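You operate a simulated robot arm through the tools that you are given. There is no shell and no other tool.

You are at the controls of a simulated robot arm. One attempt, no reset.

Task
Open the sack, ram its load under the line, add the brick rubble, shut it.
Fine: use the rammer and put it back. Set down upright: rammer.
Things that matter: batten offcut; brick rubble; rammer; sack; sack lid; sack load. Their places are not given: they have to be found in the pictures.

Only the result counts: the job must be done as asked and must still hold three seconds after the hand-in. Knocking over, shifting, dropping, spilling or breaking anything else fails it.

Robot
A 6-joint arm with a fingered hand, fixed in place. Base frame: the origin is at the foot of the arm, x ahead of it, y to its left, z up. Readings come in mm, rad, newtons and seconds.
With the tool pointing down near the work surface it reaches from about 280 to 720 mm from the base axis. Its first joint turns from -2.007 to 2.007 rad. Payload 4 kg.
The TCP is the grasp point between the finger pads, 26 mm short of the fingertips. In the tool frame z runs along the fingers and y along their closing line. The gripper opens to 132 mm. The gripper's body begins 73 mm behind the TCP. The gripper is a hand of 4 fingers: y runs from the thumb to the fingers, the wrist lies at [0, 0, -239] in the tool frame, and closing takes about 1.5 s.
Orientation is that of the tool frame in the base frame, as a unit quaternion [x, y, z, w]. With the fingers straight down and closing along the base's y, the tool's x points along the base's -x, its y along +y and its z along -z.

Tools
- The arm moves only by the tool drive_tool. Its argument "plan" is one flat list of numbers, 6 for each row, row after row: the shift along the tool's x, y, z in cm, then the turn, a rotation vector about the tool's x, y, z in rad. In form: [tx, ty, tz, ax, ay, az, tx, ty, tz, ax, ay, az, ...]. A call has 1 to 20 rows; each row is the pose to reach, as a shift and turn from the pose commanded when the call began, along the tool's axes at that moment. "claw" is the gripper command, from -1 (fully open) to 1 (shut), values between in proportion, set as the call begins (left out, the last holds). Each row takes 0.2 s and may step no farther than 50 mm and 0.15 rad from the row before; otherwise, or with a gripper value out of range, the whole call is refused. Where a pose cannot be reached the arm comes as near as it can. A force on the tool above 90 N (or 10 N above the force at the start of the call, whichever is more), or a blocked arm, ends the call early, and 0.2 s more pass. Each finger travels about 153 mm/s and halts on what it meets, pressing with about 28 N; the grip force reading is that of the motor and also rises with nothing between the fingers. The clock runs only during rows and for 0.2 s after the last one: add rows that repeat a pose to give the fingers time. The reply holds the time, the measured pose of the TCP, the force on the tool along the base axes, the opening and the grip force, in the units named above and with some noise, with the torque about the TCP (base axes, N m) and any sound that the robot's microphone picked up, and new pictures: "show" is both (left out), scene, wrist or none.
- Cameras (640 x 400 px; columns grow to the right, rows downward): "scene" is fixed at [43.3, 656.4, 1583]; the picture's right is [-0.56, -0.83, 0.00], its down [-0.59, 0.40, -0.70] and it looks along [0.58, -0.39, -0.71] (base axes); focal length 243 px, centre (320, 200). "wrist" rides on the gripper at [68, 2, -97] in the tool frame; the picture's right is [-0.03, 1.00, 0.00], its down [-0.82, -0.02, -0.58] and it looks along [-0.58, -0.01, 0.82] (tool axes); focal length 270 px, centre (320, 200).
- slide_trunk(by): slides the trunk up (or, below 0, down) by that many mm; the arm rides with it, the base frame stays. It gives what a move gives, with no picture.
- move_fingers(finger1, finger2, finger3, thumb_bend): sets how far each is bent, from 0 (flat) to 1 (curled in); at 0.3 the hand is open as for a grip, at 0.7 the pads meet at the TCP. One left out holds its place. A second passes; each finger stops where it meets its share of the squeeze, and holds until it gets a number again. A gripper value or a shape takes the hand back. It gives what a move gives, with no picture; readings hold the bend of each and the force on the fingers (four entries, about 0 where the hand has none), thumb and palm.
- hand_shape(shape): the hand has 4 fingers and takes this shape, open, in about a second: jaw (thumb against the fingers, like two jaws); tri (thumb and two fingers); tip (a fingertip pinch); poke (one finger out to press); point (the index stretched); flat (the hand flat); cup (the hand cupped); fist (a fist). The gripper value then closes the fingers along that shape, each until it touches; the sizes above hold for jaw. It gives what a move gives, with no picture.
- point_at(camera, pixels): for up to 12 pixels [column, row] of the newest picture of that camera ("zoom" is the newest enlarged one), the place [x, y, z] in the base frame of the surface seen there, good to about 3 mm, but the place of the scene camera against the robot may be out by one fixed shift of up to 18 mm in any direction. No time passes.
- enlarge(camera, box): a new picture of the part [left, top, right, bottom] of that camera's present view, enlarged. No time passes.
- sign_off(): hands the job in; it is judged then, once.

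Leave the gripper open and the arm clear of the work at the hand-in unless told otherwise.

The tools are called after "Call:" as name(argument=value, ...) on one line, values as JSON. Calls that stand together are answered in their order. drive_tool: Moves the arm, as the interface text tells. Its arguments: {"type":"object","properties":{"plan":{"type":"array"},"claw":{"type":"number"},"show":{"type":"string","enum":["both","scene","wrist","none"]}},"required":["plan"]} The other tools are called the same way: slide_trunk (by) slides the trunk up or down; hand_shape (shape) gives the hand a shape; move_fingers (finger1, finger2, finger3, thumb_bend) moves the fingers one by one; point_at (camera, pixels) gives the place of the surface under pixels of a picture; enlarge (camera, box) takes an enlarged picture of a part of a camera's view; sign_off () hands the job in.

At the start:

```text
t: 0.0
tcp_pos: [349.9, 212.2, 1359.8]
tool_rot: [0.0, 1.0, -0.001, 0.0]
wrist_force: [0.1, -0.5, 0.3]
wrist_torque: [0.04, 0.02, -0.02]
finger_gap: 132.0
finger_force: 0.0
shape: jaw
bend: [0.3, 0.3, 0.3, 0.3]
finger forces: [0.0, 0.0, 0.0, 0.0, 0.0, 0.0]
trunk travel left (down, up): [-900.0, 90.0]
```

scene: 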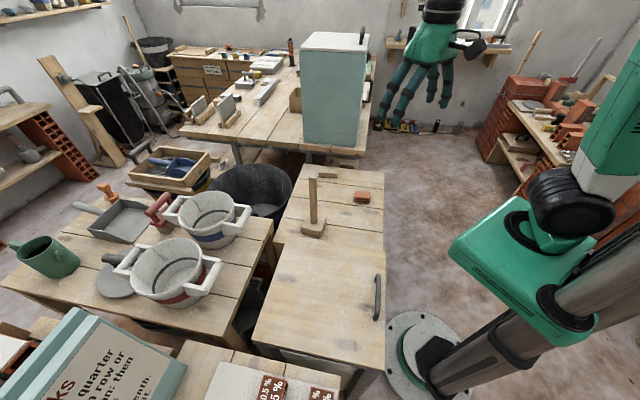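
wrist: 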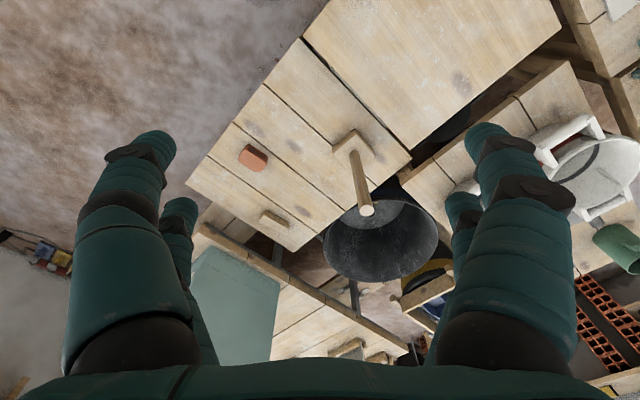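

I see a plank bench in the middle with a wooden post-on-block (315,210), a red piece (362,196), a small batten (326,176) and a panel with a handle (378,297). Before moving I'll enlarge several parts of the scene to identify the objects.

Call:
enlarge(camera="scene", box=[240, 150, 400, 250])

Call:
enlarge(camera="scene", box=[220, 230, 420, 400])

Call:
enlarge(camera="scene", box=[60, 160, 280, 320])

Call:
enlarge(camera="scene", box=[0, 280, 360, 400])

Call:
enlarge(camera="wrist", box=[180, 80, 480, 300])

```text
4.00 times, centred on (320, 200) of scene
```

zoom: 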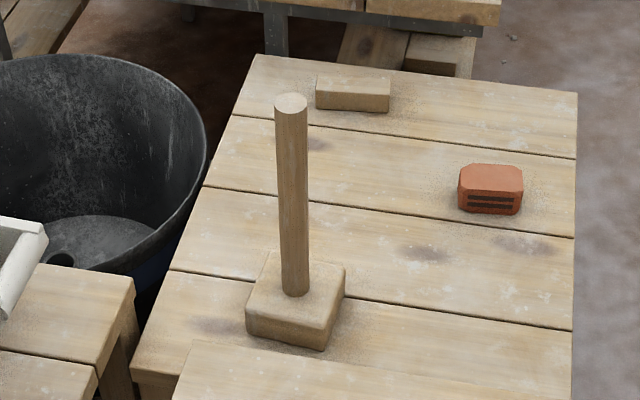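

```text
2.35 times, centred on (320, 315) of scene
```

zoom: 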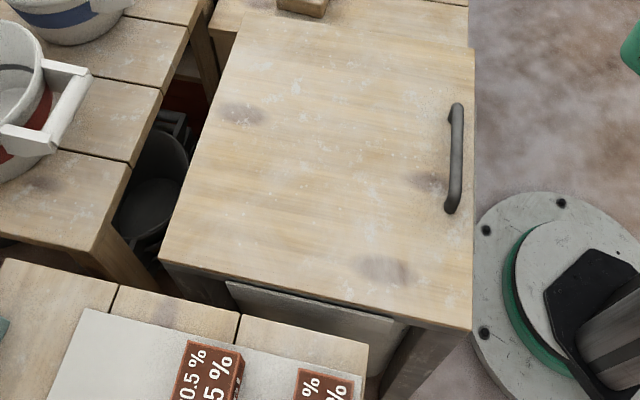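

```text
2.50 times, centred on (170, 240) of scene
```

zoom: 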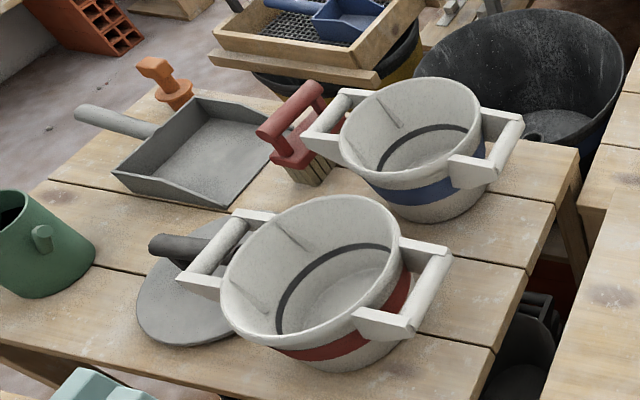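

```text
1.78 times, centred on (180, 340) of scene
```

zoom: 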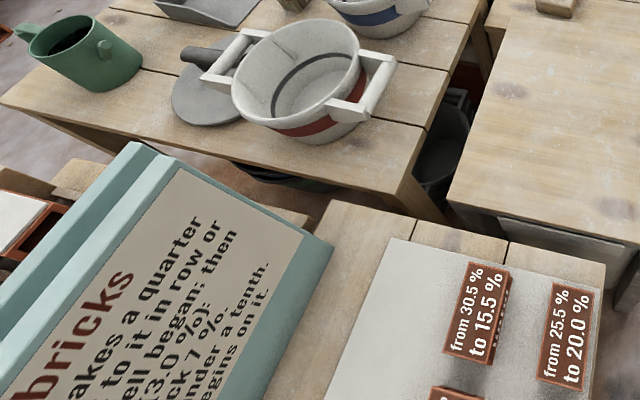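

```text
1.82 times, centred on (330, 190) of wrist
```

zoom: 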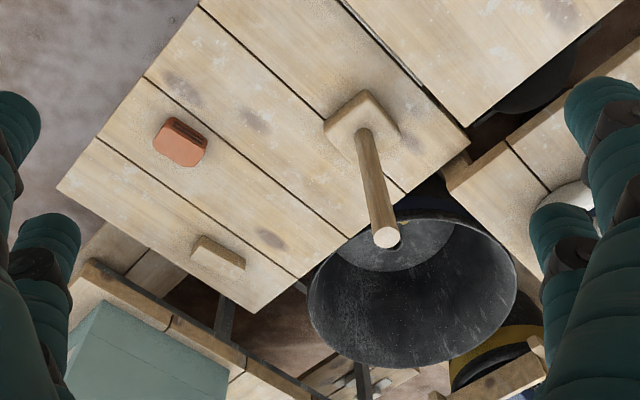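

The panel with the handle looks like a lid over a bin with something white under it. I'll read the 3D places of the panel, handle, rammer, rubble and batten.

Call:
point_at(camera="scene", pixels=[[310, 97], [313, 178], [312, 224], [322, 236], [304, 233], [362, 194], [327, 173], [375, 278], [377, 318], [255, 340], [383, 368], [290, 240]])

Call:
point_at(camera="scene", pixels=[[379, 297], [340, 300], [300, 300], [380, 248], [345, 240], [284, 165], [383, 173], [345, 215], [310, 358], [320, 350], [275, 250], [255, 300]])

Call:
enlarge(camera="scene", box=[250, 320, 400, 400])

```text
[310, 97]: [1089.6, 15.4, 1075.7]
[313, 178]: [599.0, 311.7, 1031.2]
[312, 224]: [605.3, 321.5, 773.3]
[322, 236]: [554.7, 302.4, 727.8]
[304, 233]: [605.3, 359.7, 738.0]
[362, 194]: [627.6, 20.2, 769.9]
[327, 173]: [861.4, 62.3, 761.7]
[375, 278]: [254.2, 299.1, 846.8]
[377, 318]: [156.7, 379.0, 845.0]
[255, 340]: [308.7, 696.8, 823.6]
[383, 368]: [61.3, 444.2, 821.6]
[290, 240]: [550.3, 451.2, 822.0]
```

```text
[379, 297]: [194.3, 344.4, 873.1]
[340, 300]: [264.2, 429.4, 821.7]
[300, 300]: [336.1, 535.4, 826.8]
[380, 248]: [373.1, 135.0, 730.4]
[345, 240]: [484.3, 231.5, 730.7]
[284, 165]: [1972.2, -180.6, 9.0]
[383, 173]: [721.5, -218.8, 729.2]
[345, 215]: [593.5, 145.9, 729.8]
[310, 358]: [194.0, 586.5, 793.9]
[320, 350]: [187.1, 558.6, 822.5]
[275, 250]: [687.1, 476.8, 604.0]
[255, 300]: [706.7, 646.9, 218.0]
```

```text
4.27 times, centred on (325, 360) of scene
```

zoom: 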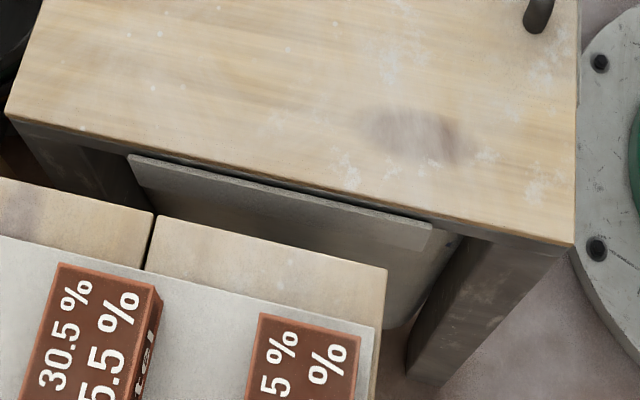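

Bench top reads z≈730, lid top z≈822 (edges turned about 45°), with its handle around (205,339,870). The rammer stands near (600,315), the rubble near (628,20) and the batten near (861,62). Next I turn the tool about its z by -90° at the same spot, so the wrist camera looks toward +y over the lid.

Call:
drive_tool(plan=[0, 0, 0, 0, 0, -0.143, 0, 0, 0, 0, 0, -0.286, 0, 0, 0, 0, 0, -0.429, 0, 0, 0, 0, 0, -0.571, 0, 0, 0, 0, 0, -0.714, 0, 0, 0, 0, 0, -0.857, 0, 0, 0, 0, 0, -1.0, 0, 0, 0, 0, 0, -1.143, 0, 0, 0, 0, 0, -1.286, 0, 0, 0, 0, 0, -1.429, 0, 0, 0, 0, 0, -1.571], show="both")

```text
t: 2.4
tcp_pos: [350.7, 212.4, 1360.4]
tool_rot: [-0.707, 0.707, 0.0, 0.0]
wrist_force: [0.4, -0.4, 0.0]
wrist_torque: [0.01, -0.03, 0.03]
finger_gap: 131.9
finger_force: 0.1
shape: jaw
bend: [0.3, 0.3, 0.3, 0.3]
finger forces: [0.0, 0.0, 0.0, 0.1, 0.1, 0.0]
trunk travel left (down, up): [-900.0, 90.0]
```

scene: 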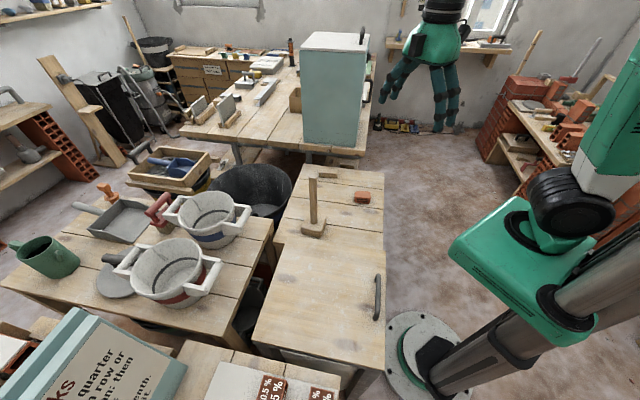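
wrist: 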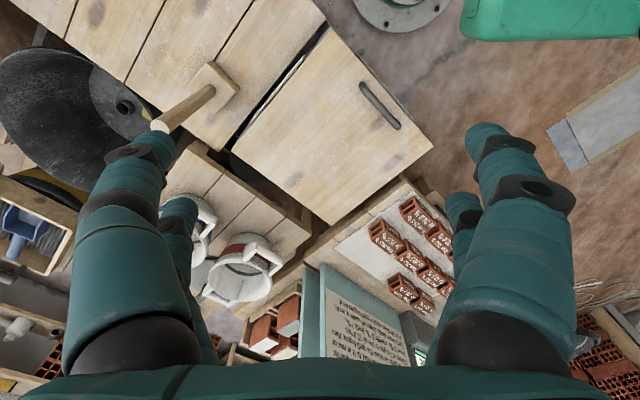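

The lid now shows at (335,125) in the wrist picture. I'll enlarge the lid, the instruction board and the surroundings.

Call:
enlarge(camera="wrist", box=[220, 20, 450, 230])

Call:
enlarge(camera="wrist", box=[300, 260, 440, 370])

Call:
enlarge(camera="wrist", box=[340, 180, 480, 310])

Call:
point_at(camera="wrist", pixels=[[328, 28], [431, 144], [231, 148], [331, 223], [363, 88], [395, 126], [380, 105], [330, 120], [210, 88], [160, 126], [212, 66], [280, 90]])

```text
1.90 times, centred on (335, 125) of wrist
```

zoom: 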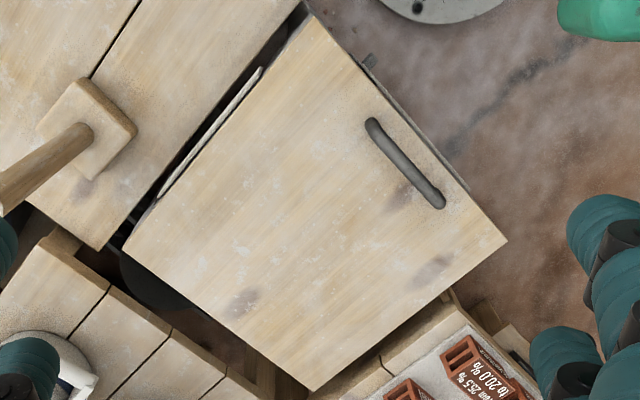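

```text
3.64 times, centred on (370, 315) of wrist
```

zoom: 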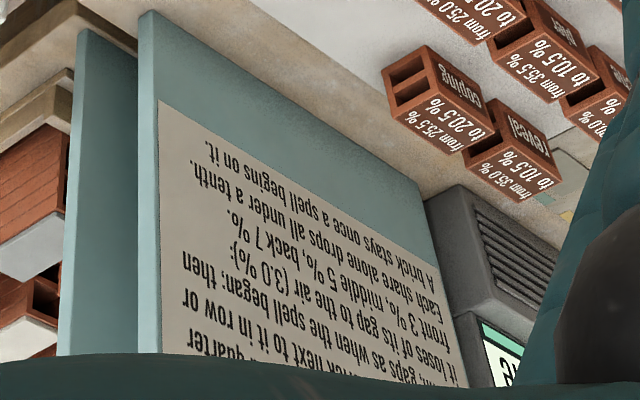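

```text
3.08 times, centred on (410, 245) of wrist
```

zoom: 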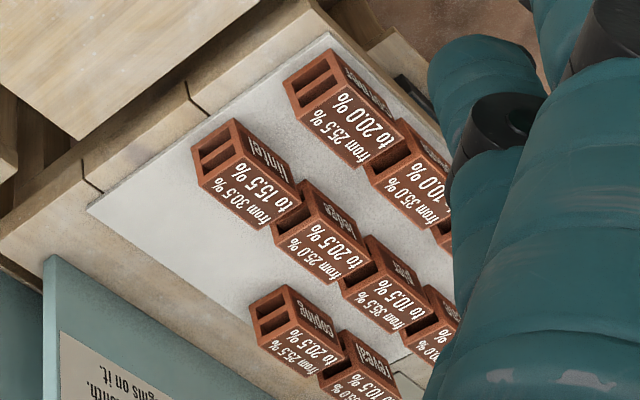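

```text
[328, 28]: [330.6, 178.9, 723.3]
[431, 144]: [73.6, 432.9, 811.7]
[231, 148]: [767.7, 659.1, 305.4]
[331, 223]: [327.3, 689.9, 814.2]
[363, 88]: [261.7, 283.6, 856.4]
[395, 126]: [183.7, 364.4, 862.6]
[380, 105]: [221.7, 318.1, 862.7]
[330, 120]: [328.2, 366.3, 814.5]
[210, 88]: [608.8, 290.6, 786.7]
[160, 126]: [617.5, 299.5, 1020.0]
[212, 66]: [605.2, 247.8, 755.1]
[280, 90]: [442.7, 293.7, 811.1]
```

Corrected by the wrist camera, the lid corners are about C(74,433), D(327,690), B(332,174), top z≈813; the handle runs from (262,284) to (184,364) at z≈862. I need to know which edge is hinged, so I'll enlarge the edges.

Call:
enlarge(camera="wrist", box=[320, 20, 440, 150])

Call:
enlarge(camera="wrist", box=[220, 30, 330, 150])

Call:
enlarge(camera="wrist", box=[225, 140, 345, 230])

Call:
enlarge(camera="scene", box=[250, 210, 330, 300])

Call:
enlarge(camera="scene", box=[340, 230, 420, 290])

```text
3.08 times, centred on (380, 85) of wrist
```

zoom: 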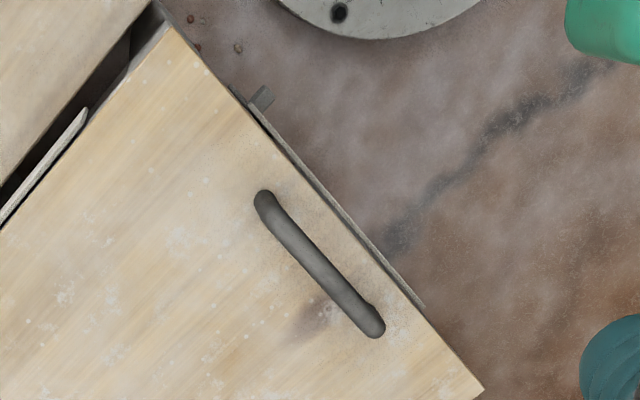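

```text
3.33 times, centred on (275, 90) of wrist
```

zoom: 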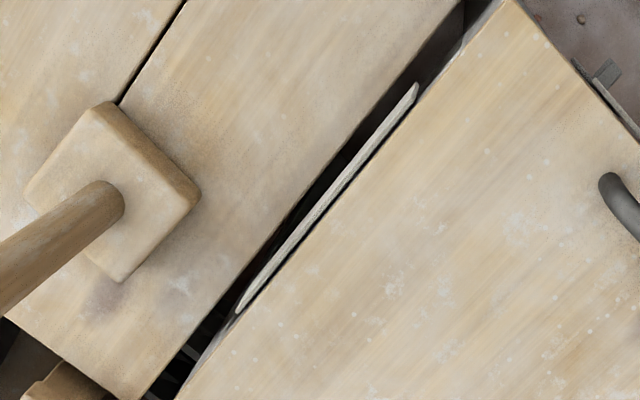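

```text
4.44 times, centred on (285, 185) of wrist
```

zoom: 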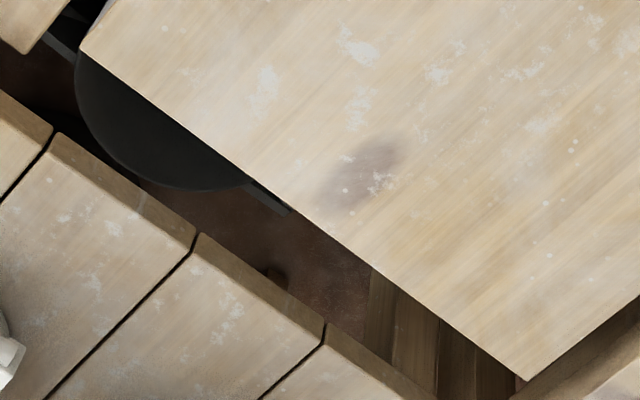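

```text
4.44 times, centred on (290, 255) of scene
```

zoom: 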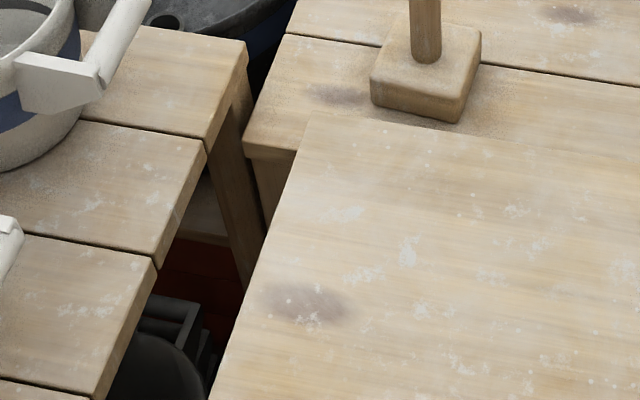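

```text
6.67 times, centred on (380, 260) of scene
```

zoom: 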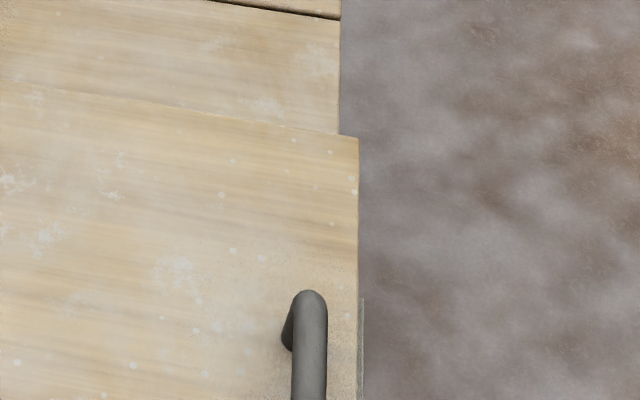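

The cloth rim pokes out on edges AB, BC and CD, so the hinge should be the far edge A–D (away from the handle). I'll check how high the arm's carriage and shoulder sit so I can choose a trunk height, and the handle in finer detail.

Call:
point_at(camera="scene", pixels=[[480, 255], [535, 225], [575, 190], [560, 200], [600, 160], [610, 195], [520, 330], [560, 280], [440, 30], [420, 100]])

Call:
enlarge(camera="scene", box=[340, 260, 400, 330])

Call:
enlarge(camera="scene", box=[380, 0, 640, 360])

```text
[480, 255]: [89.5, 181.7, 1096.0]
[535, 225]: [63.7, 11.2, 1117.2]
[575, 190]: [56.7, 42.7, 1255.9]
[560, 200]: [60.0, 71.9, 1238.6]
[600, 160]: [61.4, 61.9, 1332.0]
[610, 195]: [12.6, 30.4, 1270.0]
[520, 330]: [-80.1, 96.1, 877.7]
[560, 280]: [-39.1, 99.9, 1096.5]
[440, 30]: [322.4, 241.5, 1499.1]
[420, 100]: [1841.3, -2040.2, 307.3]
```

```text
5.71 times, centred on (370, 295) of scene
```

zoom: 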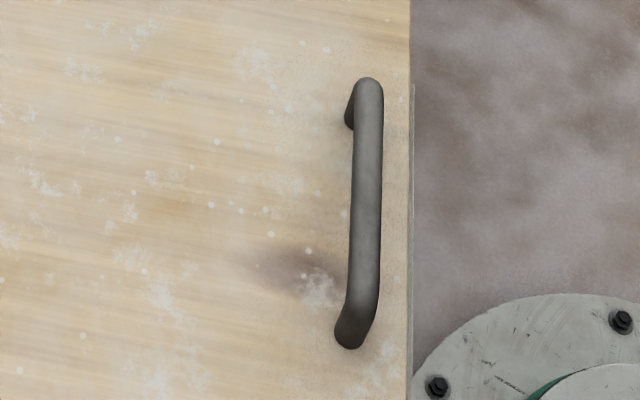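

```text
1.11 times, centred on (510, 180) of scene
```

zoom: 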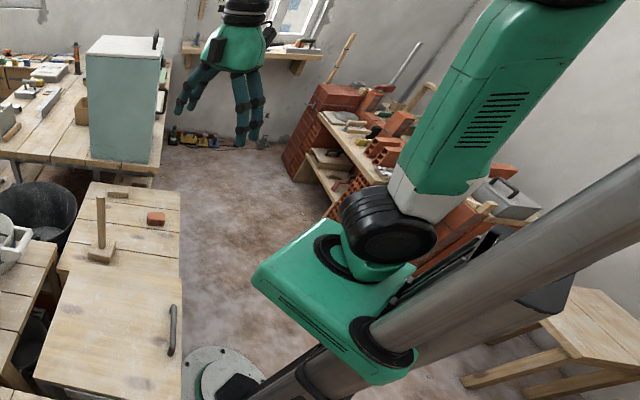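

The carriage top is at z≈1090 and the shoulder near z≈1240, so I keep the trunk where it is. I'll zoom in on the hand to see how thumb and fingers are laid out.

Call:
enlarge(camera="scene", box=[370, 0, 500, 140])

Call:
point_at(camera="scene", pixels=[[170, 270], [205, 215], [220, 265], [245, 210], [208, 290], [130, 290], [190, 190]])

```text
2.86 times, centred on (435, 70) of scene
```

zoom: 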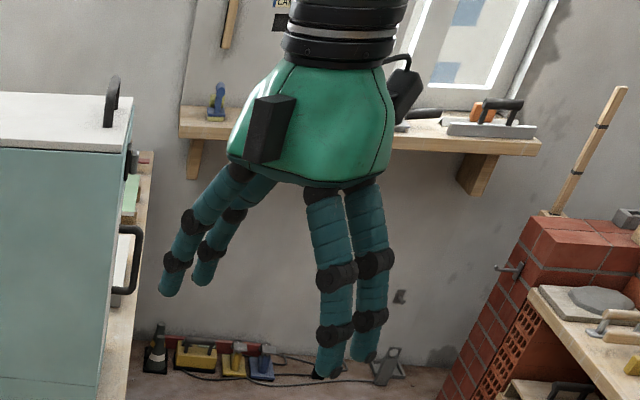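

```text
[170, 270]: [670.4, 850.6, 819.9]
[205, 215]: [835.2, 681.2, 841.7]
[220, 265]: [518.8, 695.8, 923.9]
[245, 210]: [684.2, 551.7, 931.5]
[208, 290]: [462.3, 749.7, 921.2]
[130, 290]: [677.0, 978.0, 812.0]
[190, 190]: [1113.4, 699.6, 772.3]
```

The hand has two digits on each side. Now I swing to above the handle: TCP to about (222,322,1000) while turning the tool +135° about its z, so that the fingers close across the handle bar (thumb on the robot side).

Call:
drive_tool(plan=[-0.6875, 0.8, 2.25, 0, 0, 0.14725, -1.375, 1.6, 4.5, 0, 0, 0.2945, -2.0625, 2.4, 6.75, 0, 0, 0.44175, -2.75, 3.2, 9.0, 0, 0, 0.589, -3.4375, 4.0, 11.25, 0, 0, 0.73625, -4.125, 4.8, 13.5, 0, 0, 0.8835, -4.8125, 5.6, 15.75, 0, 0, 1.03075, -5.5, 6.4, 18.0, 0, 0, 1.178, -6.1875, 7.2, 20.25, 0, 0, 1.32525, -6.875, 8.0, 22.5, 0, 0, 1.4725, -7.5625, 8.8, 24.75, 0, 0, 1.61975, -8.25, 9.6, 27.0, 0, 0, 1.767, -8.9375, 10.4, 29.25, 0, 0, 1.91425, -9.625, 11.2, 31.5, 0, 0, 2.0615, -10.3125, 12.0, 33.75, 0, 0, 2.20875, -11.0, 12.8, 36.0, 0, 0, 2.356], claw=-1, show="both")

```text
t: 5.8
tcp_pos: [222.0, 321.3, 1000.8]
tool_rot: [0.384, 0.923, 0.0, 0.001]
wrist_force: [-0.1, -0.8, -0.2]
wrist_torque: [-0.03, -0.03, 0.03]
finger_gap: 132.1
finger_force: 0.1
shape: jaw
bend: [0.3, 0.3, 0.3, 0.3]
finger forces: [0.0, 0.0, 0.0, 0.1, 0.0, 0.1]
trunk travel left (down, up): [-900.0, 90.0]
```

scene: 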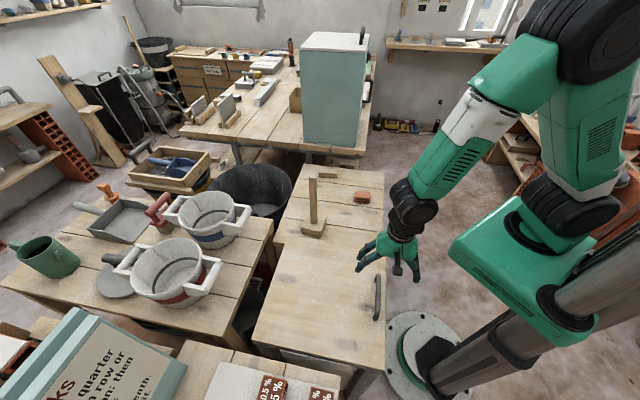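
wrist: 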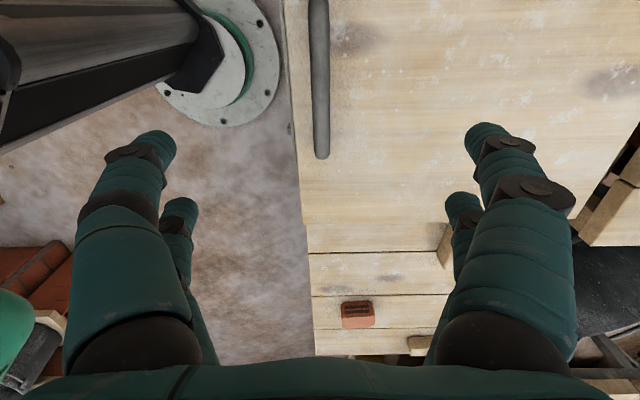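

The fingers are now square to the bar, which shows at column ~319. I read the handle's exact place from this nearer view.

Call:
point_at(camera="wrist", pixels=[[321, 150], [321, 130], [320, 100], [320, 60], [319, 30], [319, 8], [345, 100], [300, 150], [310, 120], [360, 200]])

Call:
enlarge(camera="wrist", box=[270, 0, 370, 170])

```text
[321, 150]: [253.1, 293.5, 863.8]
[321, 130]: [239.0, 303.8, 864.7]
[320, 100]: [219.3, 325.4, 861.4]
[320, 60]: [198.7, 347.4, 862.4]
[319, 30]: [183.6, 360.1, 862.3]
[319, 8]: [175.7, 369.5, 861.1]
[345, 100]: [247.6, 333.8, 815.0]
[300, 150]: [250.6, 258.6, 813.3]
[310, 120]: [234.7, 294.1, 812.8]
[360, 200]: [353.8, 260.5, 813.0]
```

```text
2.35 times, centred on (320, 85) of wrist
```

zoom: 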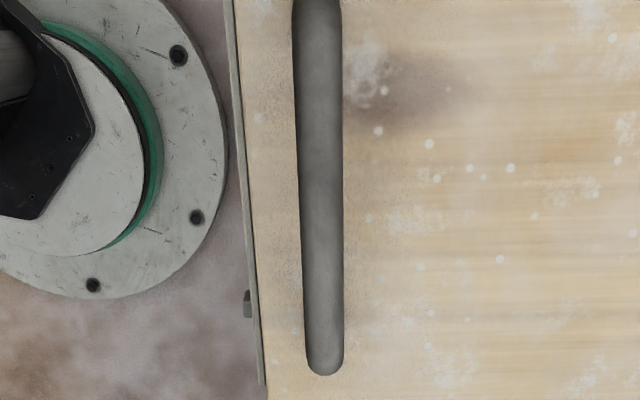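

The bar centre line is at u≈385 mm (x+y≈545), top z≈862.5, about 17 mm thick, 33 mm clear of the lid; its middle is near (216,329). I go down over it to TCP z≈858 with the hand open.

Call:
drive_tool(plan=[0.94, 0.11, 3.0, 0, 0, 0, 0.94, 0.11, 6.0, 0, 0, 0, 0.94, 0.11, 9.0, 0, 0, 0, 0.94, 0.11, 11.5, 0, 0, 0, 0.94, 0.11, 13.0, 0, 0, 0, 0.94, 0.11, 14.28, 0, 0, 0], claw=-1, show="both")

```text
t: 7.2
tcp_pos: [217.5, 329.8, 856.0]
tool_rot: [0.383, 0.924, -0.001, 0.0]
wrist_force: [-0.1, 0.4, -0.8]
wrist_torque: [0.0, -0.01, 0.02]
finger_gap: 131.9
finger_force: 0.1
shape: jaw
bend: [0.3, 0.3, 0.3, 0.3]
finger forces: [0.1, 0.0, 0.0, 0.0, 0.1, 0.0]
trunk travel left (down, up): [-900.0, 90.0]
```

scene: 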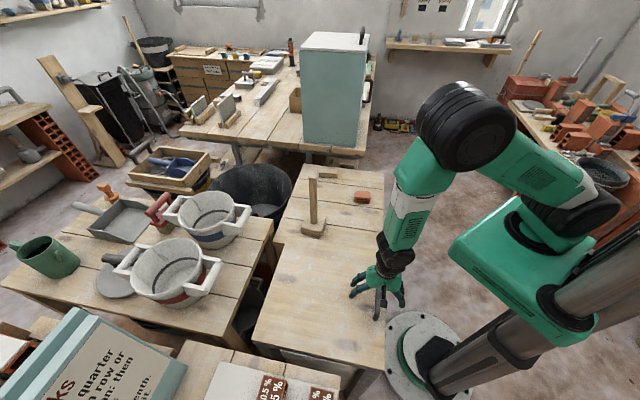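
wrist: 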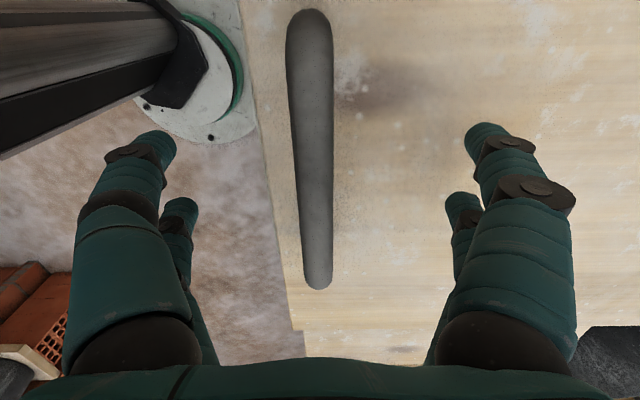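

The bar sits between the digits (column ~315). Now I close the hand on it, holding the pose for 1.6 s.

Call:
drive_tool(plan=[0, 0, 0, 0, 0, 0, 0, 0, 0, 0, 0, 0, 0, 0, 0, 0, 0, 0, 0, 0, 0, 0, 0, 0, 0, 0, 0, 0, 0, 0, 0, 0, 0, 0, 0, 0, 0, 0, 0, 0, 0, 0, 0, 0, 0, 0, 0, 0], claw=1, show="both")

```text
t: 9.0
tcp_pos: [217.2, 329.9, 857.1]
tool_rot: [0.383, 0.924, 0.001, 0.0]
wrist_force: [-1.8, -2.4, -6.4]
wrist_torque: [-0.01, -0.04, 0.02]
finger_gap: 0.0
finger_force: 27.9
shape: jaw
bend: [0.64, 0.63, 0.63, 0.7]
finger forces: [0.1, 0.1, 0.0, 0.0, 0.1, 0.0]
trunk travel left (down, up): [-900.0, 90.0]
```

scene: 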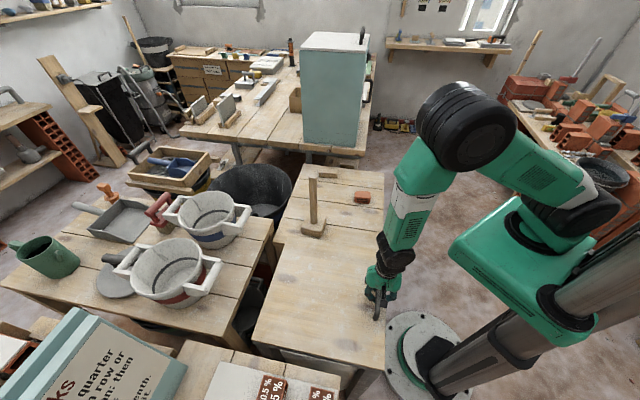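
wrist: 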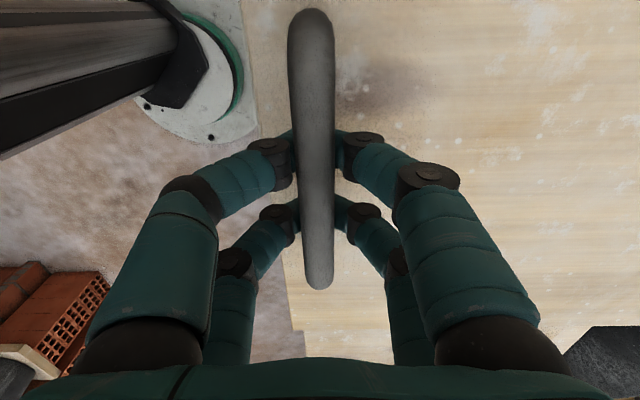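

The digits have curled round under the bar (bends 0.63–0.7, bar visible between them), which is a hook-like hold. Now I lift along the hinge arc to about 15°: hinge axis taken at u=719, z≈800.

Call:
drive_tool(plan=[0, 0.11, -1.0, 0, 0, 0, 0, 0.42, -2.17, 0, 0, 0, 0, 0.7, -3.25, 0, 0, 0, 0, 0.99, -4.3, 0, 0, 0, 0, 1.32, -5.35, 0, 0, 0, 0, 1.69, -6.39, 0, 0, 0, 0, 2.1, -7.42, 0, 0, 0, 0, 2.53, -8.43, 0, 0, 0, 0, 2.53, -8.43, 0, 0, 0], show="both")

```text
t: 11.0
tcp_pos: [232.1, 347.2, 941.6]
tool_rot: [0.383, 0.924, 0.0, 0.0]
wrist_force: [-7.1, -8.7, -2.0]
wrist_torque: [0.0, 0.03, 0.13]
finger_gap: 0.0
finger_force: 27.6
shape: jaw
bend: [0.64, 0.63, 0.63, 0.7]
finger forces: [0.0, 0.0, 0.1, 0.0, 0.1, 0.0]
trunk travel left (down, up): [-900.0, 90.0]
```

scene: 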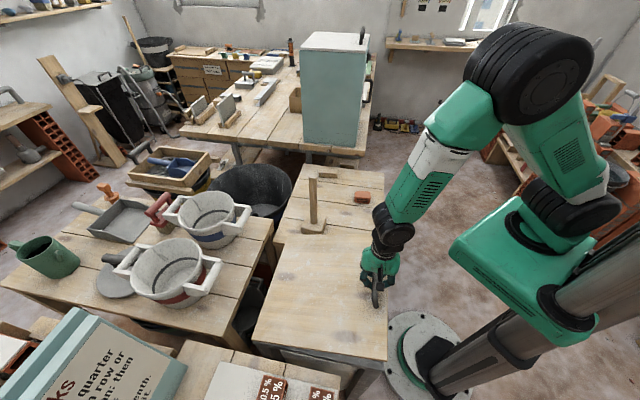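
wrist: 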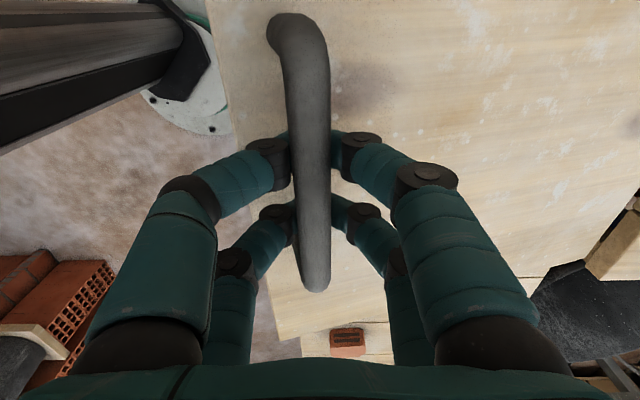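

The lid is following the hand. The force is mostly horizontal (~11 N toward the robot), so my arc is slightly off. I measure the lid's actual plane from the wrist picture to fit the hinge.

Call:
point_at(camera="wrist", pixels=[[240, 130], [270, 300], [400, 30], [500, 60], [600, 100], [620, 30], [540, 255], [450, 100], [380, 90], [320, 150], [300, 40], [322, 270]])

Call:
enlarge(camera="scene", box=[240, 220, 420, 400])

```text
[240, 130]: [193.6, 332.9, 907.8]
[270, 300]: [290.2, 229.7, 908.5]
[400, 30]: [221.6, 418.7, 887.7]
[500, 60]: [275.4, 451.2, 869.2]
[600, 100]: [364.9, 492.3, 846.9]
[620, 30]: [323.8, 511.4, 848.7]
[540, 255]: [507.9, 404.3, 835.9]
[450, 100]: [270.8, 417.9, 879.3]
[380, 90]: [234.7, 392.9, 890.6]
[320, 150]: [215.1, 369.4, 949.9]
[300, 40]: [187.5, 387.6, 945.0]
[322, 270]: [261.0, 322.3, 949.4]
```

```text
2.22 times, centred on (330, 310) of scene
```

zoom: 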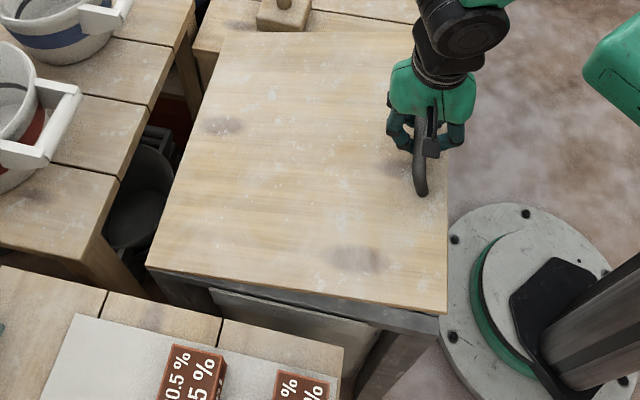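

The lid plane now stands at 14.7° and fits a hinge axis at about u=731, z≈799. The weight on the hand is small. I carry on along that arc to about 60° with the hand kept vertical.

Call:
drive_tool(plan=[0, 1.01, -2.07, 0, 0, 0, 0, 2.15, -4.07, 0, 0, 0, 0, 3.42, -5.99, 0, 0, 0, 0, 4.82, -7.83, 0, 0, 0, 0, 6.33, -9.57, 0, 0, 0, 0, 7.96, -11.2, 0, 0, 0, 0, 9.69, -12.72, 0, 0, 0, 0, 11.52, -14.13, 0, 0, 0, 0, 13.43, -15.41, 0, 0, 0, 0, 15.43, -16.56, 0, 0, 0, 0, 17.49, -17.58, 0, 0, 0, 0, 19.63, -18.46, 0, 0, 0], show="both")

```text
t: 13.6
tcp_pos: [372.5, 486.2, 1125.8]
tool_rot: [0.382, 0.924, 0.0, 0.001]
wrist_force: [-1.2, -3.8, 0.4]
wrist_torque: [0.0, -0.01, 0.07]
finger_gap: 0.2
finger_force: 28.2
shape: jaw
bend: [0.64, 0.63, 0.63, 0.69]
finger forces: [0.0, 0.0, 0.0, 0.1, 3.0, 0.0]
trunk travel left (down, up): [-900.0, 90.0]
```

scene: 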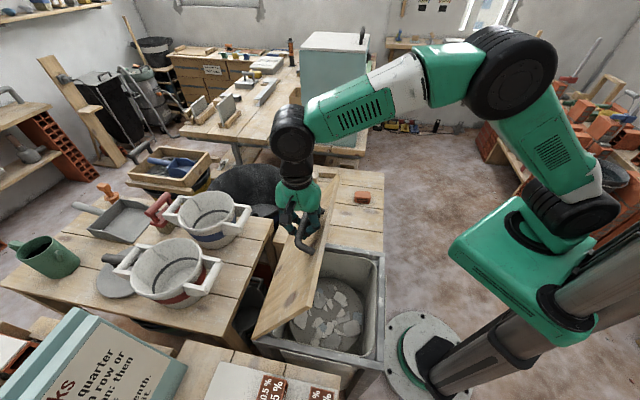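
wrist: 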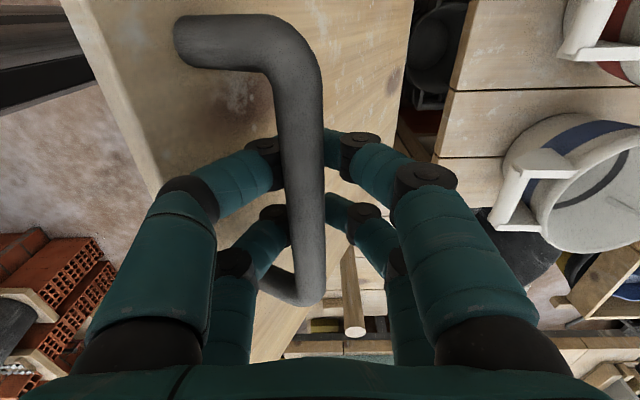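

The lid is at about 60°, force small, and the load (grey mass with pale shards) shows below in the sack. I measure the lid plane again to refine the hinge before going on.

Call:
point_at(camera="wrist", pixels=[[150, 120], [120, 60], [350, 100], [380, 40], [200, 110], [255, 310], [300, 100], [300, 200], [220, 40], [315, 290], [90, 30], [370, 110]])

Call:
enlarge(camera="scene", box=[240, 160, 400, 380])

```text
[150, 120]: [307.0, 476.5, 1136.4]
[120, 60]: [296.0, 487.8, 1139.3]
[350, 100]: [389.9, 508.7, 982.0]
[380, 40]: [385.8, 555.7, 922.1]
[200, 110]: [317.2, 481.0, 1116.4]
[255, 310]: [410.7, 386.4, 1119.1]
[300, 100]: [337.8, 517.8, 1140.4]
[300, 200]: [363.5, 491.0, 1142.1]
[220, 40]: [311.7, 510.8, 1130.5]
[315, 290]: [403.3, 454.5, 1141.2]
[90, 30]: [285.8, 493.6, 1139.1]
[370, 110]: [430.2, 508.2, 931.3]
```

```text
1.82 times, centred on (320, 270) of scene
```

zoom: 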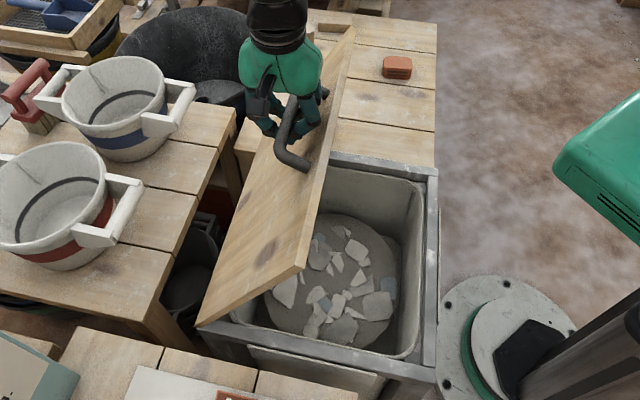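

The refined fit puts the hinge at about u=724, z≈816, with the lid now near 63°. I go on to about 80°, checking that the arm still reaches.

Call:
drive_tool(plan=[0, 1.58, -0.55, 0, 0, 0, 0, 3.2, -1.02, 0, 0, 0, 0, 4.83, -1.42, 0, 0, 0, 0, 6.48, -1.73, 0, 0, 0, 0, 8.15, -1.96, 0, 0, 0, 0, 9.82, -2.1, 0, 0, 0], show="both")

```text
t: 15.0
tcp_pos: [435.9, 548.9, 1147.0]
tool_rot: [0.382, 0.924, 0.001, 0.001]
wrist_force: [-1.1, -1.5, -3.5]
wrist_torque: [0.01, -0.12, 0.03]
finger_gap: 0.0
finger_force: 28.0
shape: jaw
bend: [0.64, 0.63, 0.63, 0.69]
finger forces: [0.0, 0.0, 0.1, 0.1, 2.9, 0.1]
out of reach, approached as far as the arm can: row 6
trunk travel left (down, up): [-900.0, 90.0]
```

scene: 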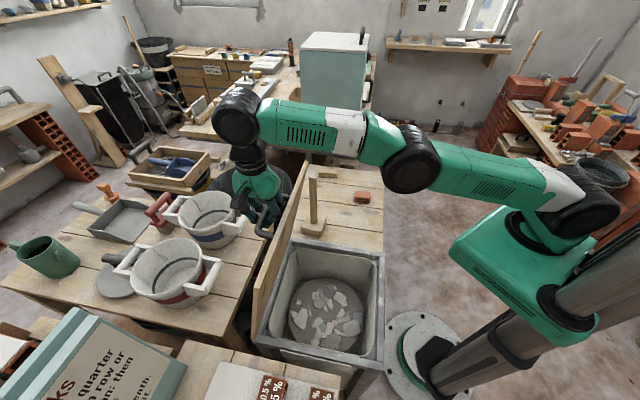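
wrist: 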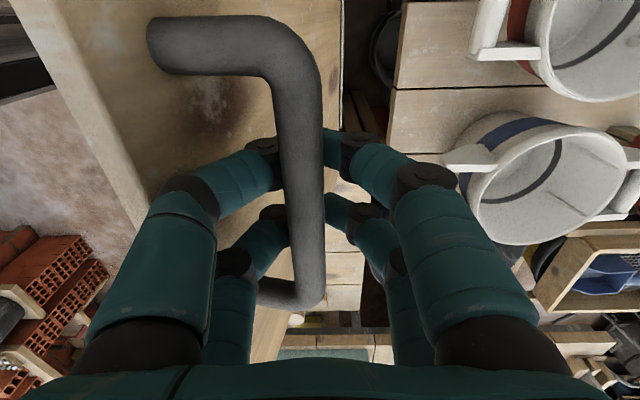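

The arm reached its limit at u≈696 (lid about 78°). Before deciding how to finish, I test whether the lid stays by itself: I loosen the grip slightly (claw 0.5) with the thumb still in the gap to catch it.

Call:
drive_tool(plan=[0, 0, 0, 0, 0, 0, 0, 0, 0, 0, 0, 0, 0, 0, 0, 0, 0, 0, 0, 0, 0, 0, 0, 0], claw=0.5, show="both")

```text
t: 16.0
tcp_pos: [436.8, 550.2, 1147.3]
tool_rot: [0.382, 0.924, 0.0, 0.0]
wrist_force: [1.5, 0.8, 1.1]
wrist_torque: [-0.07, 0.14, -0.01]
finger_gap: 32.4
finger_force: 0.1
shape: jaw
bend: [0.73, 0.73, 0.73, 0.7]
finger forces: [0.1, 0.0, 0.0, 0.0, 2.1, 0.0]
trunk travel left (down, up): [-900.0, 90.0]
```

scene: 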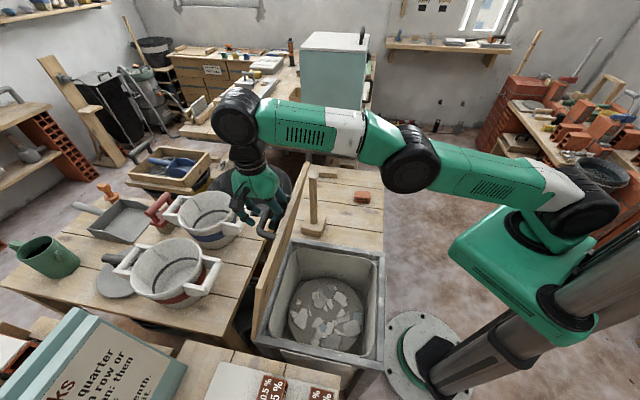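
wrist: 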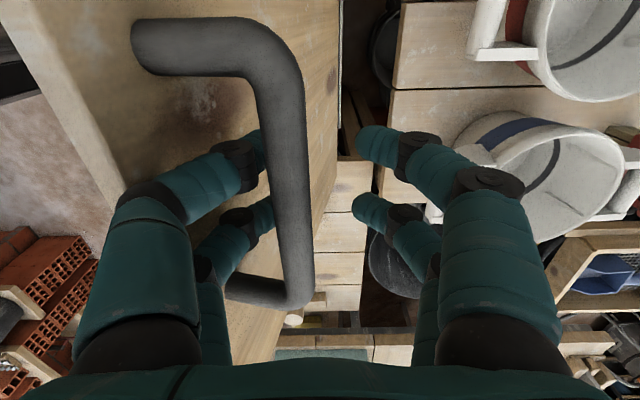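

When loosened, the bar followed the thumb (2 N on it), so the lid does not stay by itself at ~78°: it must pass vertical. I'll read the lid and bar precisely here to plan the last degrees.

Call:
point_at(camera="wrist", pixels=[[100, 100], [60, 40], [310, 120], [320, 60], [150, 130], [280, 100], [285, 200], [295, 280], [250, 45], [262, 330], [240, 90], [330, 30]])

Call:
enlarge(camera="wrist", box=[80, 80, 400, 330])

Call:
enlarge(camera="scene", box=[200, 60, 400, 380])

```text
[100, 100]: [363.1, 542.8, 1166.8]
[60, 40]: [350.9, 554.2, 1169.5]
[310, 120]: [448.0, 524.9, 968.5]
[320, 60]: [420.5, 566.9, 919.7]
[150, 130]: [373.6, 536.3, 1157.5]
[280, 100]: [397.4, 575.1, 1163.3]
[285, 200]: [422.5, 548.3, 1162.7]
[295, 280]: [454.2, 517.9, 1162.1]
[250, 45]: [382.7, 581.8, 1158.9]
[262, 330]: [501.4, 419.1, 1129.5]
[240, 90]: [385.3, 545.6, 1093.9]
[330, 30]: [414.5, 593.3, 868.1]
```

```text
1.60 times, centred on (240, 205) of wrist
```

zoom: 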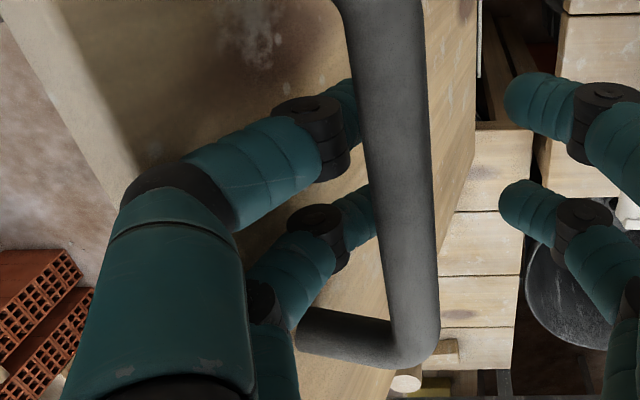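

```text
1.25 times, centred on (300, 220) of scene
```

zoom: 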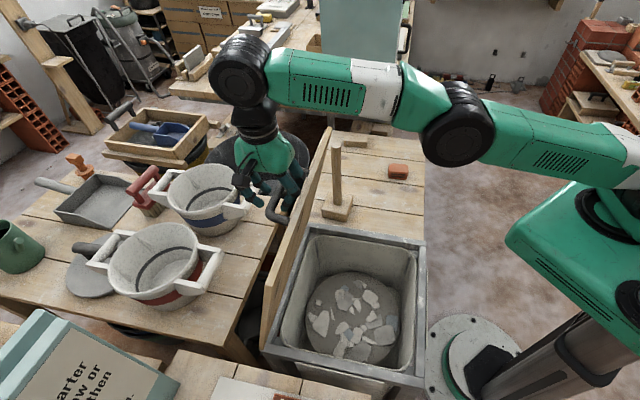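

The lid is at 76.5°, bar centre at (u=687, z=1154), about 11 mm on the thumb side of the TCP. I'll open the far-side fingers and curl the thumb a bit further, to see how far the thumb alone can carry the bar outward.

Call:
move_fingers(finger1=0.3, finger2=0.3, finger3=0.3, thumb_bend=0.76)

Call:
drive_tool(plan=[0, 0, 0, 0, 0, 0], show="both")

```text
t: 17.0
tcp_pos: [435.7, 549.9, 1146.3]
tool_rot: [0.383, 0.924, 0.0, 0.0]
wrist_force: [-0.9, 0.4, -1.2]
wrist_torque: [0.03, -0.13, 0.41]
finger_gap: 63.8
finger_force: 10.7
shape: fingers
bend: [0.3, 0.3, 0.38, 0.73]
finger forces: [0.0, 0.0, 11.2, 0.0, 9.9, 0.1]
trunk travel left (down, up): [-900.0, 90.0]
```

```text
t: 17.4
tcp_pos: [435.5, 550.3, 1146.6]
tool_rot: [0.383, 0.924, 0.0, 0.0]
wrist_force: [0.6, 1.1, -0.8]
wrist_torque: [0.05, -0.12, 0.39]
finger_gap: 63.7
finger_force: 10.1
shape: fingers
bend: [0.3, 0.3, 0.38, 0.73]
finger forces: [0.1, 0.1, 11.2, 0.2, 9.9, 0.0]
trunk travel left (down, up): [-900.0, 90.0]
```

scene: 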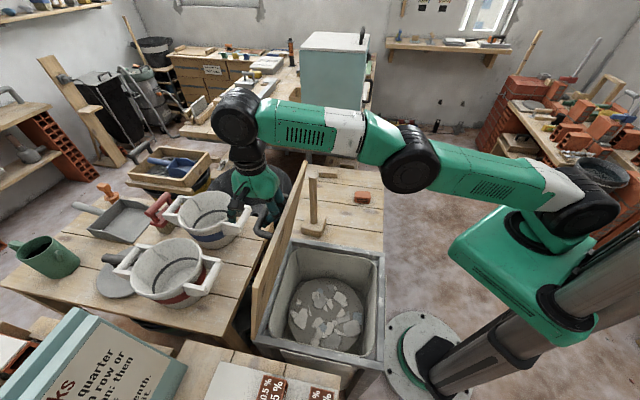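
wrist: 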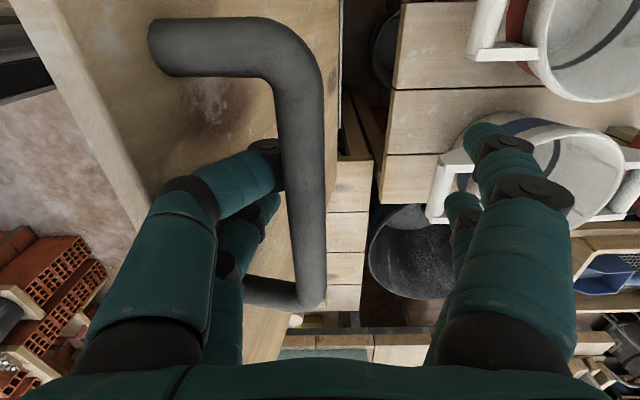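

Finger 3 is on the thumb's side and pressed against the lid when opening (11 N). I'll curl it with the thumb instead: finger3 and thumb to 0.8, fingers 1 and 2 stay open.

Call:
move_fingers(finger3=0.78, thumb_bend=0.78)

Call:
drive_tool(plan=[0, 0, 0, 0, 0, 0], show="wrist")

```text
t: 18.4
tcp_pos: [437.1, 550.1, 1146.7]
tool_rot: [0.383, 0.924, 0.0, 0.0]
wrist_force: [-2.6, -2.2, -6.3]
wrist_torque: [-0.08, 0.03, 0.02]
finger_gap: 58.0
finger_force: 8.3
shape: fingers
bend: [0.3, 0.3, 0.77, 0.75]
finger forces: [0.0, 0.0, 2.4, 0.0, 13.8, 0.0]
trunk travel left (down, up): [-900.0, 90.0]
```

```text
t: 18.8
tcp_pos: [437.1, 549.7, 1146.4]
tool_rot: [0.382, 0.924, 0.0, 0.0]
wrist_force: [-2.3, -2.5, -7.0]
wrist_torque: [-0.09, 0.04, 0.0]
finger_gap: 58.1
finger_force: 8.4
shape: fingers
bend: [0.3, 0.3, 0.77, 0.75]
finger forces: [0.0, 0.0, 2.4, 0.0, 14.3, 0.0]
trunk travel left (down, up): [-900.0, 90.0]
```

wrist: 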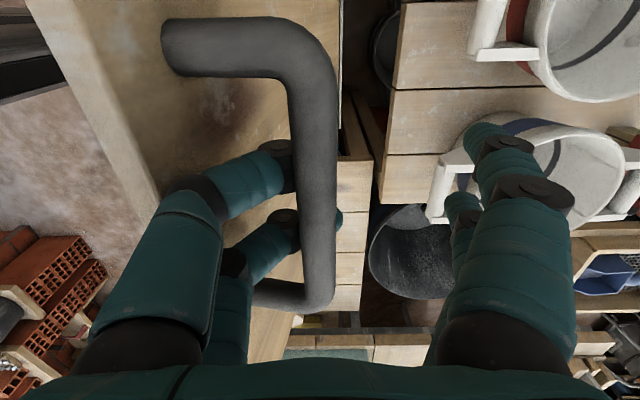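

The bar is centred now, but the thumb is near its limit (14 N). I want to see whether the lid overhangs its frame (for lifting it by the edge from the robot's side). I enlarge the frame and read its edges.

Call:
enlarge(camera="scene", box=[240, 220, 400, 390])

Call:
point_at(camera="scene", pixels=[[385, 250], [384, 300], [384, 360], [378, 300], [320, 242], [380, 250], [375, 365], [310, 355], [300, 195], [340, 300], [325, 320], [365, 280]])

```text
2.35 times, centred on (320, 305) of scene
```

zoom: 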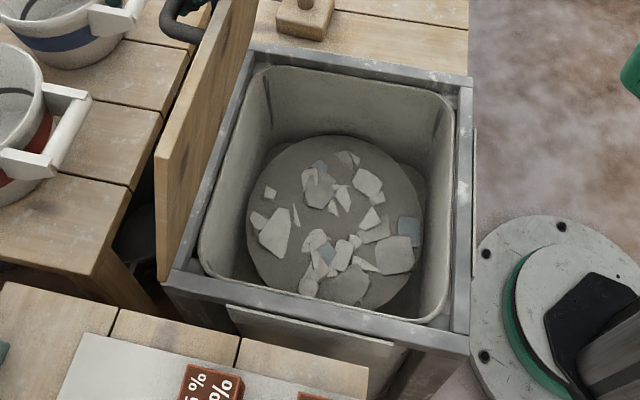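

```text
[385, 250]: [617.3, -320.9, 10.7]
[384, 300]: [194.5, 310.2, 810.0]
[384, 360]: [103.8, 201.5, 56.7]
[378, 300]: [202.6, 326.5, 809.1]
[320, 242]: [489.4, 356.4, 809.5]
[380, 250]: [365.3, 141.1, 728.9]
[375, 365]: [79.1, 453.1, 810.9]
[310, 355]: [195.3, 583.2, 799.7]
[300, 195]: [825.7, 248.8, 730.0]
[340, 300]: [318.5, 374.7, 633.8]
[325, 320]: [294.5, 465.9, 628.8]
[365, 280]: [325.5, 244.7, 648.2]
```

The frame top is z≈801 and flush with the lid, so no edge to hook there; the lid is 12 mm thick. The load's top reads z≈622 with shards on it. I read where the thumb's joints sit against the lid edge.

Call:
point_at(camera="wrist", pixels=[[190, 185], [165, 200], [210, 205], [235, 180], [280, 150], [240, 255], [285, 215], [150, 260], [135, 150], [120, 120], [320, 200], [335, 220]])

```text
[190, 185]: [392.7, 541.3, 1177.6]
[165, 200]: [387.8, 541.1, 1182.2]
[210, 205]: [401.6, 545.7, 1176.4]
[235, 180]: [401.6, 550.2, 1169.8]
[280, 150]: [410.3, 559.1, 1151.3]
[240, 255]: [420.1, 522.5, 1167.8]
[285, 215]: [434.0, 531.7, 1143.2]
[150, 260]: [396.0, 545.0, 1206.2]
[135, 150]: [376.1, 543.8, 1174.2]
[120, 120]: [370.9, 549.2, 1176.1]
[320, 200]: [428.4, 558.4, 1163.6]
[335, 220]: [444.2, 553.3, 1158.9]
```

The thumb's knuckle sits right at the lid's top edge, so I want the bar nearer the thumb tip and the shoulder higher for reach. I'll raise the trunk in small steps while the thumb pair keeps holding the bar: first +20 mm.

Call:
slide_trunk(by=20)

Call:
drive_tool(plan=[0, 0, 0, 0, 0, 0], show="both")

```text
t: 19.5
tcp_pos: [438.0, 550.5, 1165.8]
tool_rot: [0.383, 0.924, -0.001, 0.0]
wrist_force: [-2.2, -1.5, -16.0]
wrist_torque: [-0.33, 0.22, 0.16]
finger_gap: 64.1
finger_force: 14.7
shape: fingers
bend: [0.3, 0.3, 0.71, 0.71]
finger forces: [0.0, 0.0, 18.5, 0.0, 10.3, 0.0]
trunk travel left (down, up): [-920.0, 70.0]
```

```text
t: 19.9
tcp_pos: [437.5, 552.0, 1166.2]
tool_rot: [0.383, 0.924, 0.0, 0.0]
wrist_force: [-1.3, -0.1, -15.0]
wrist_torque: [-0.41, 0.31, 0.18]
finger_gap: 64.0
finger_force: 15.9
shape: fingers
bend: [0.3, 0.3, 0.71, 0.71]
finger forces: [0.0, 0.0, 21.8, 0.0, 10.0, 0.0]
trunk travel left (down, up): [-920.0, 70.0]
```

scene: 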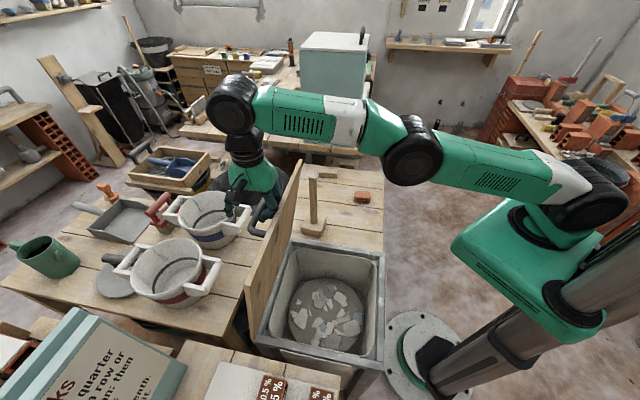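
wrist: 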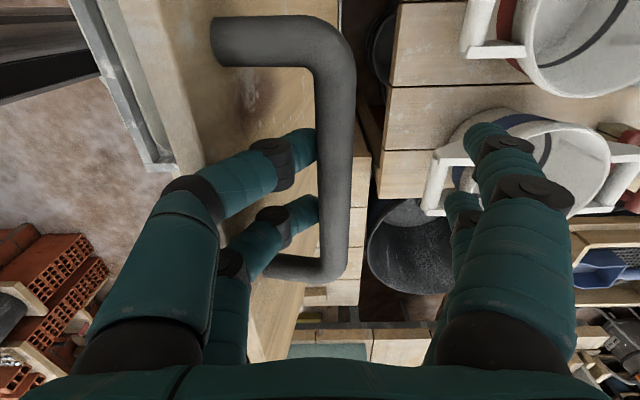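

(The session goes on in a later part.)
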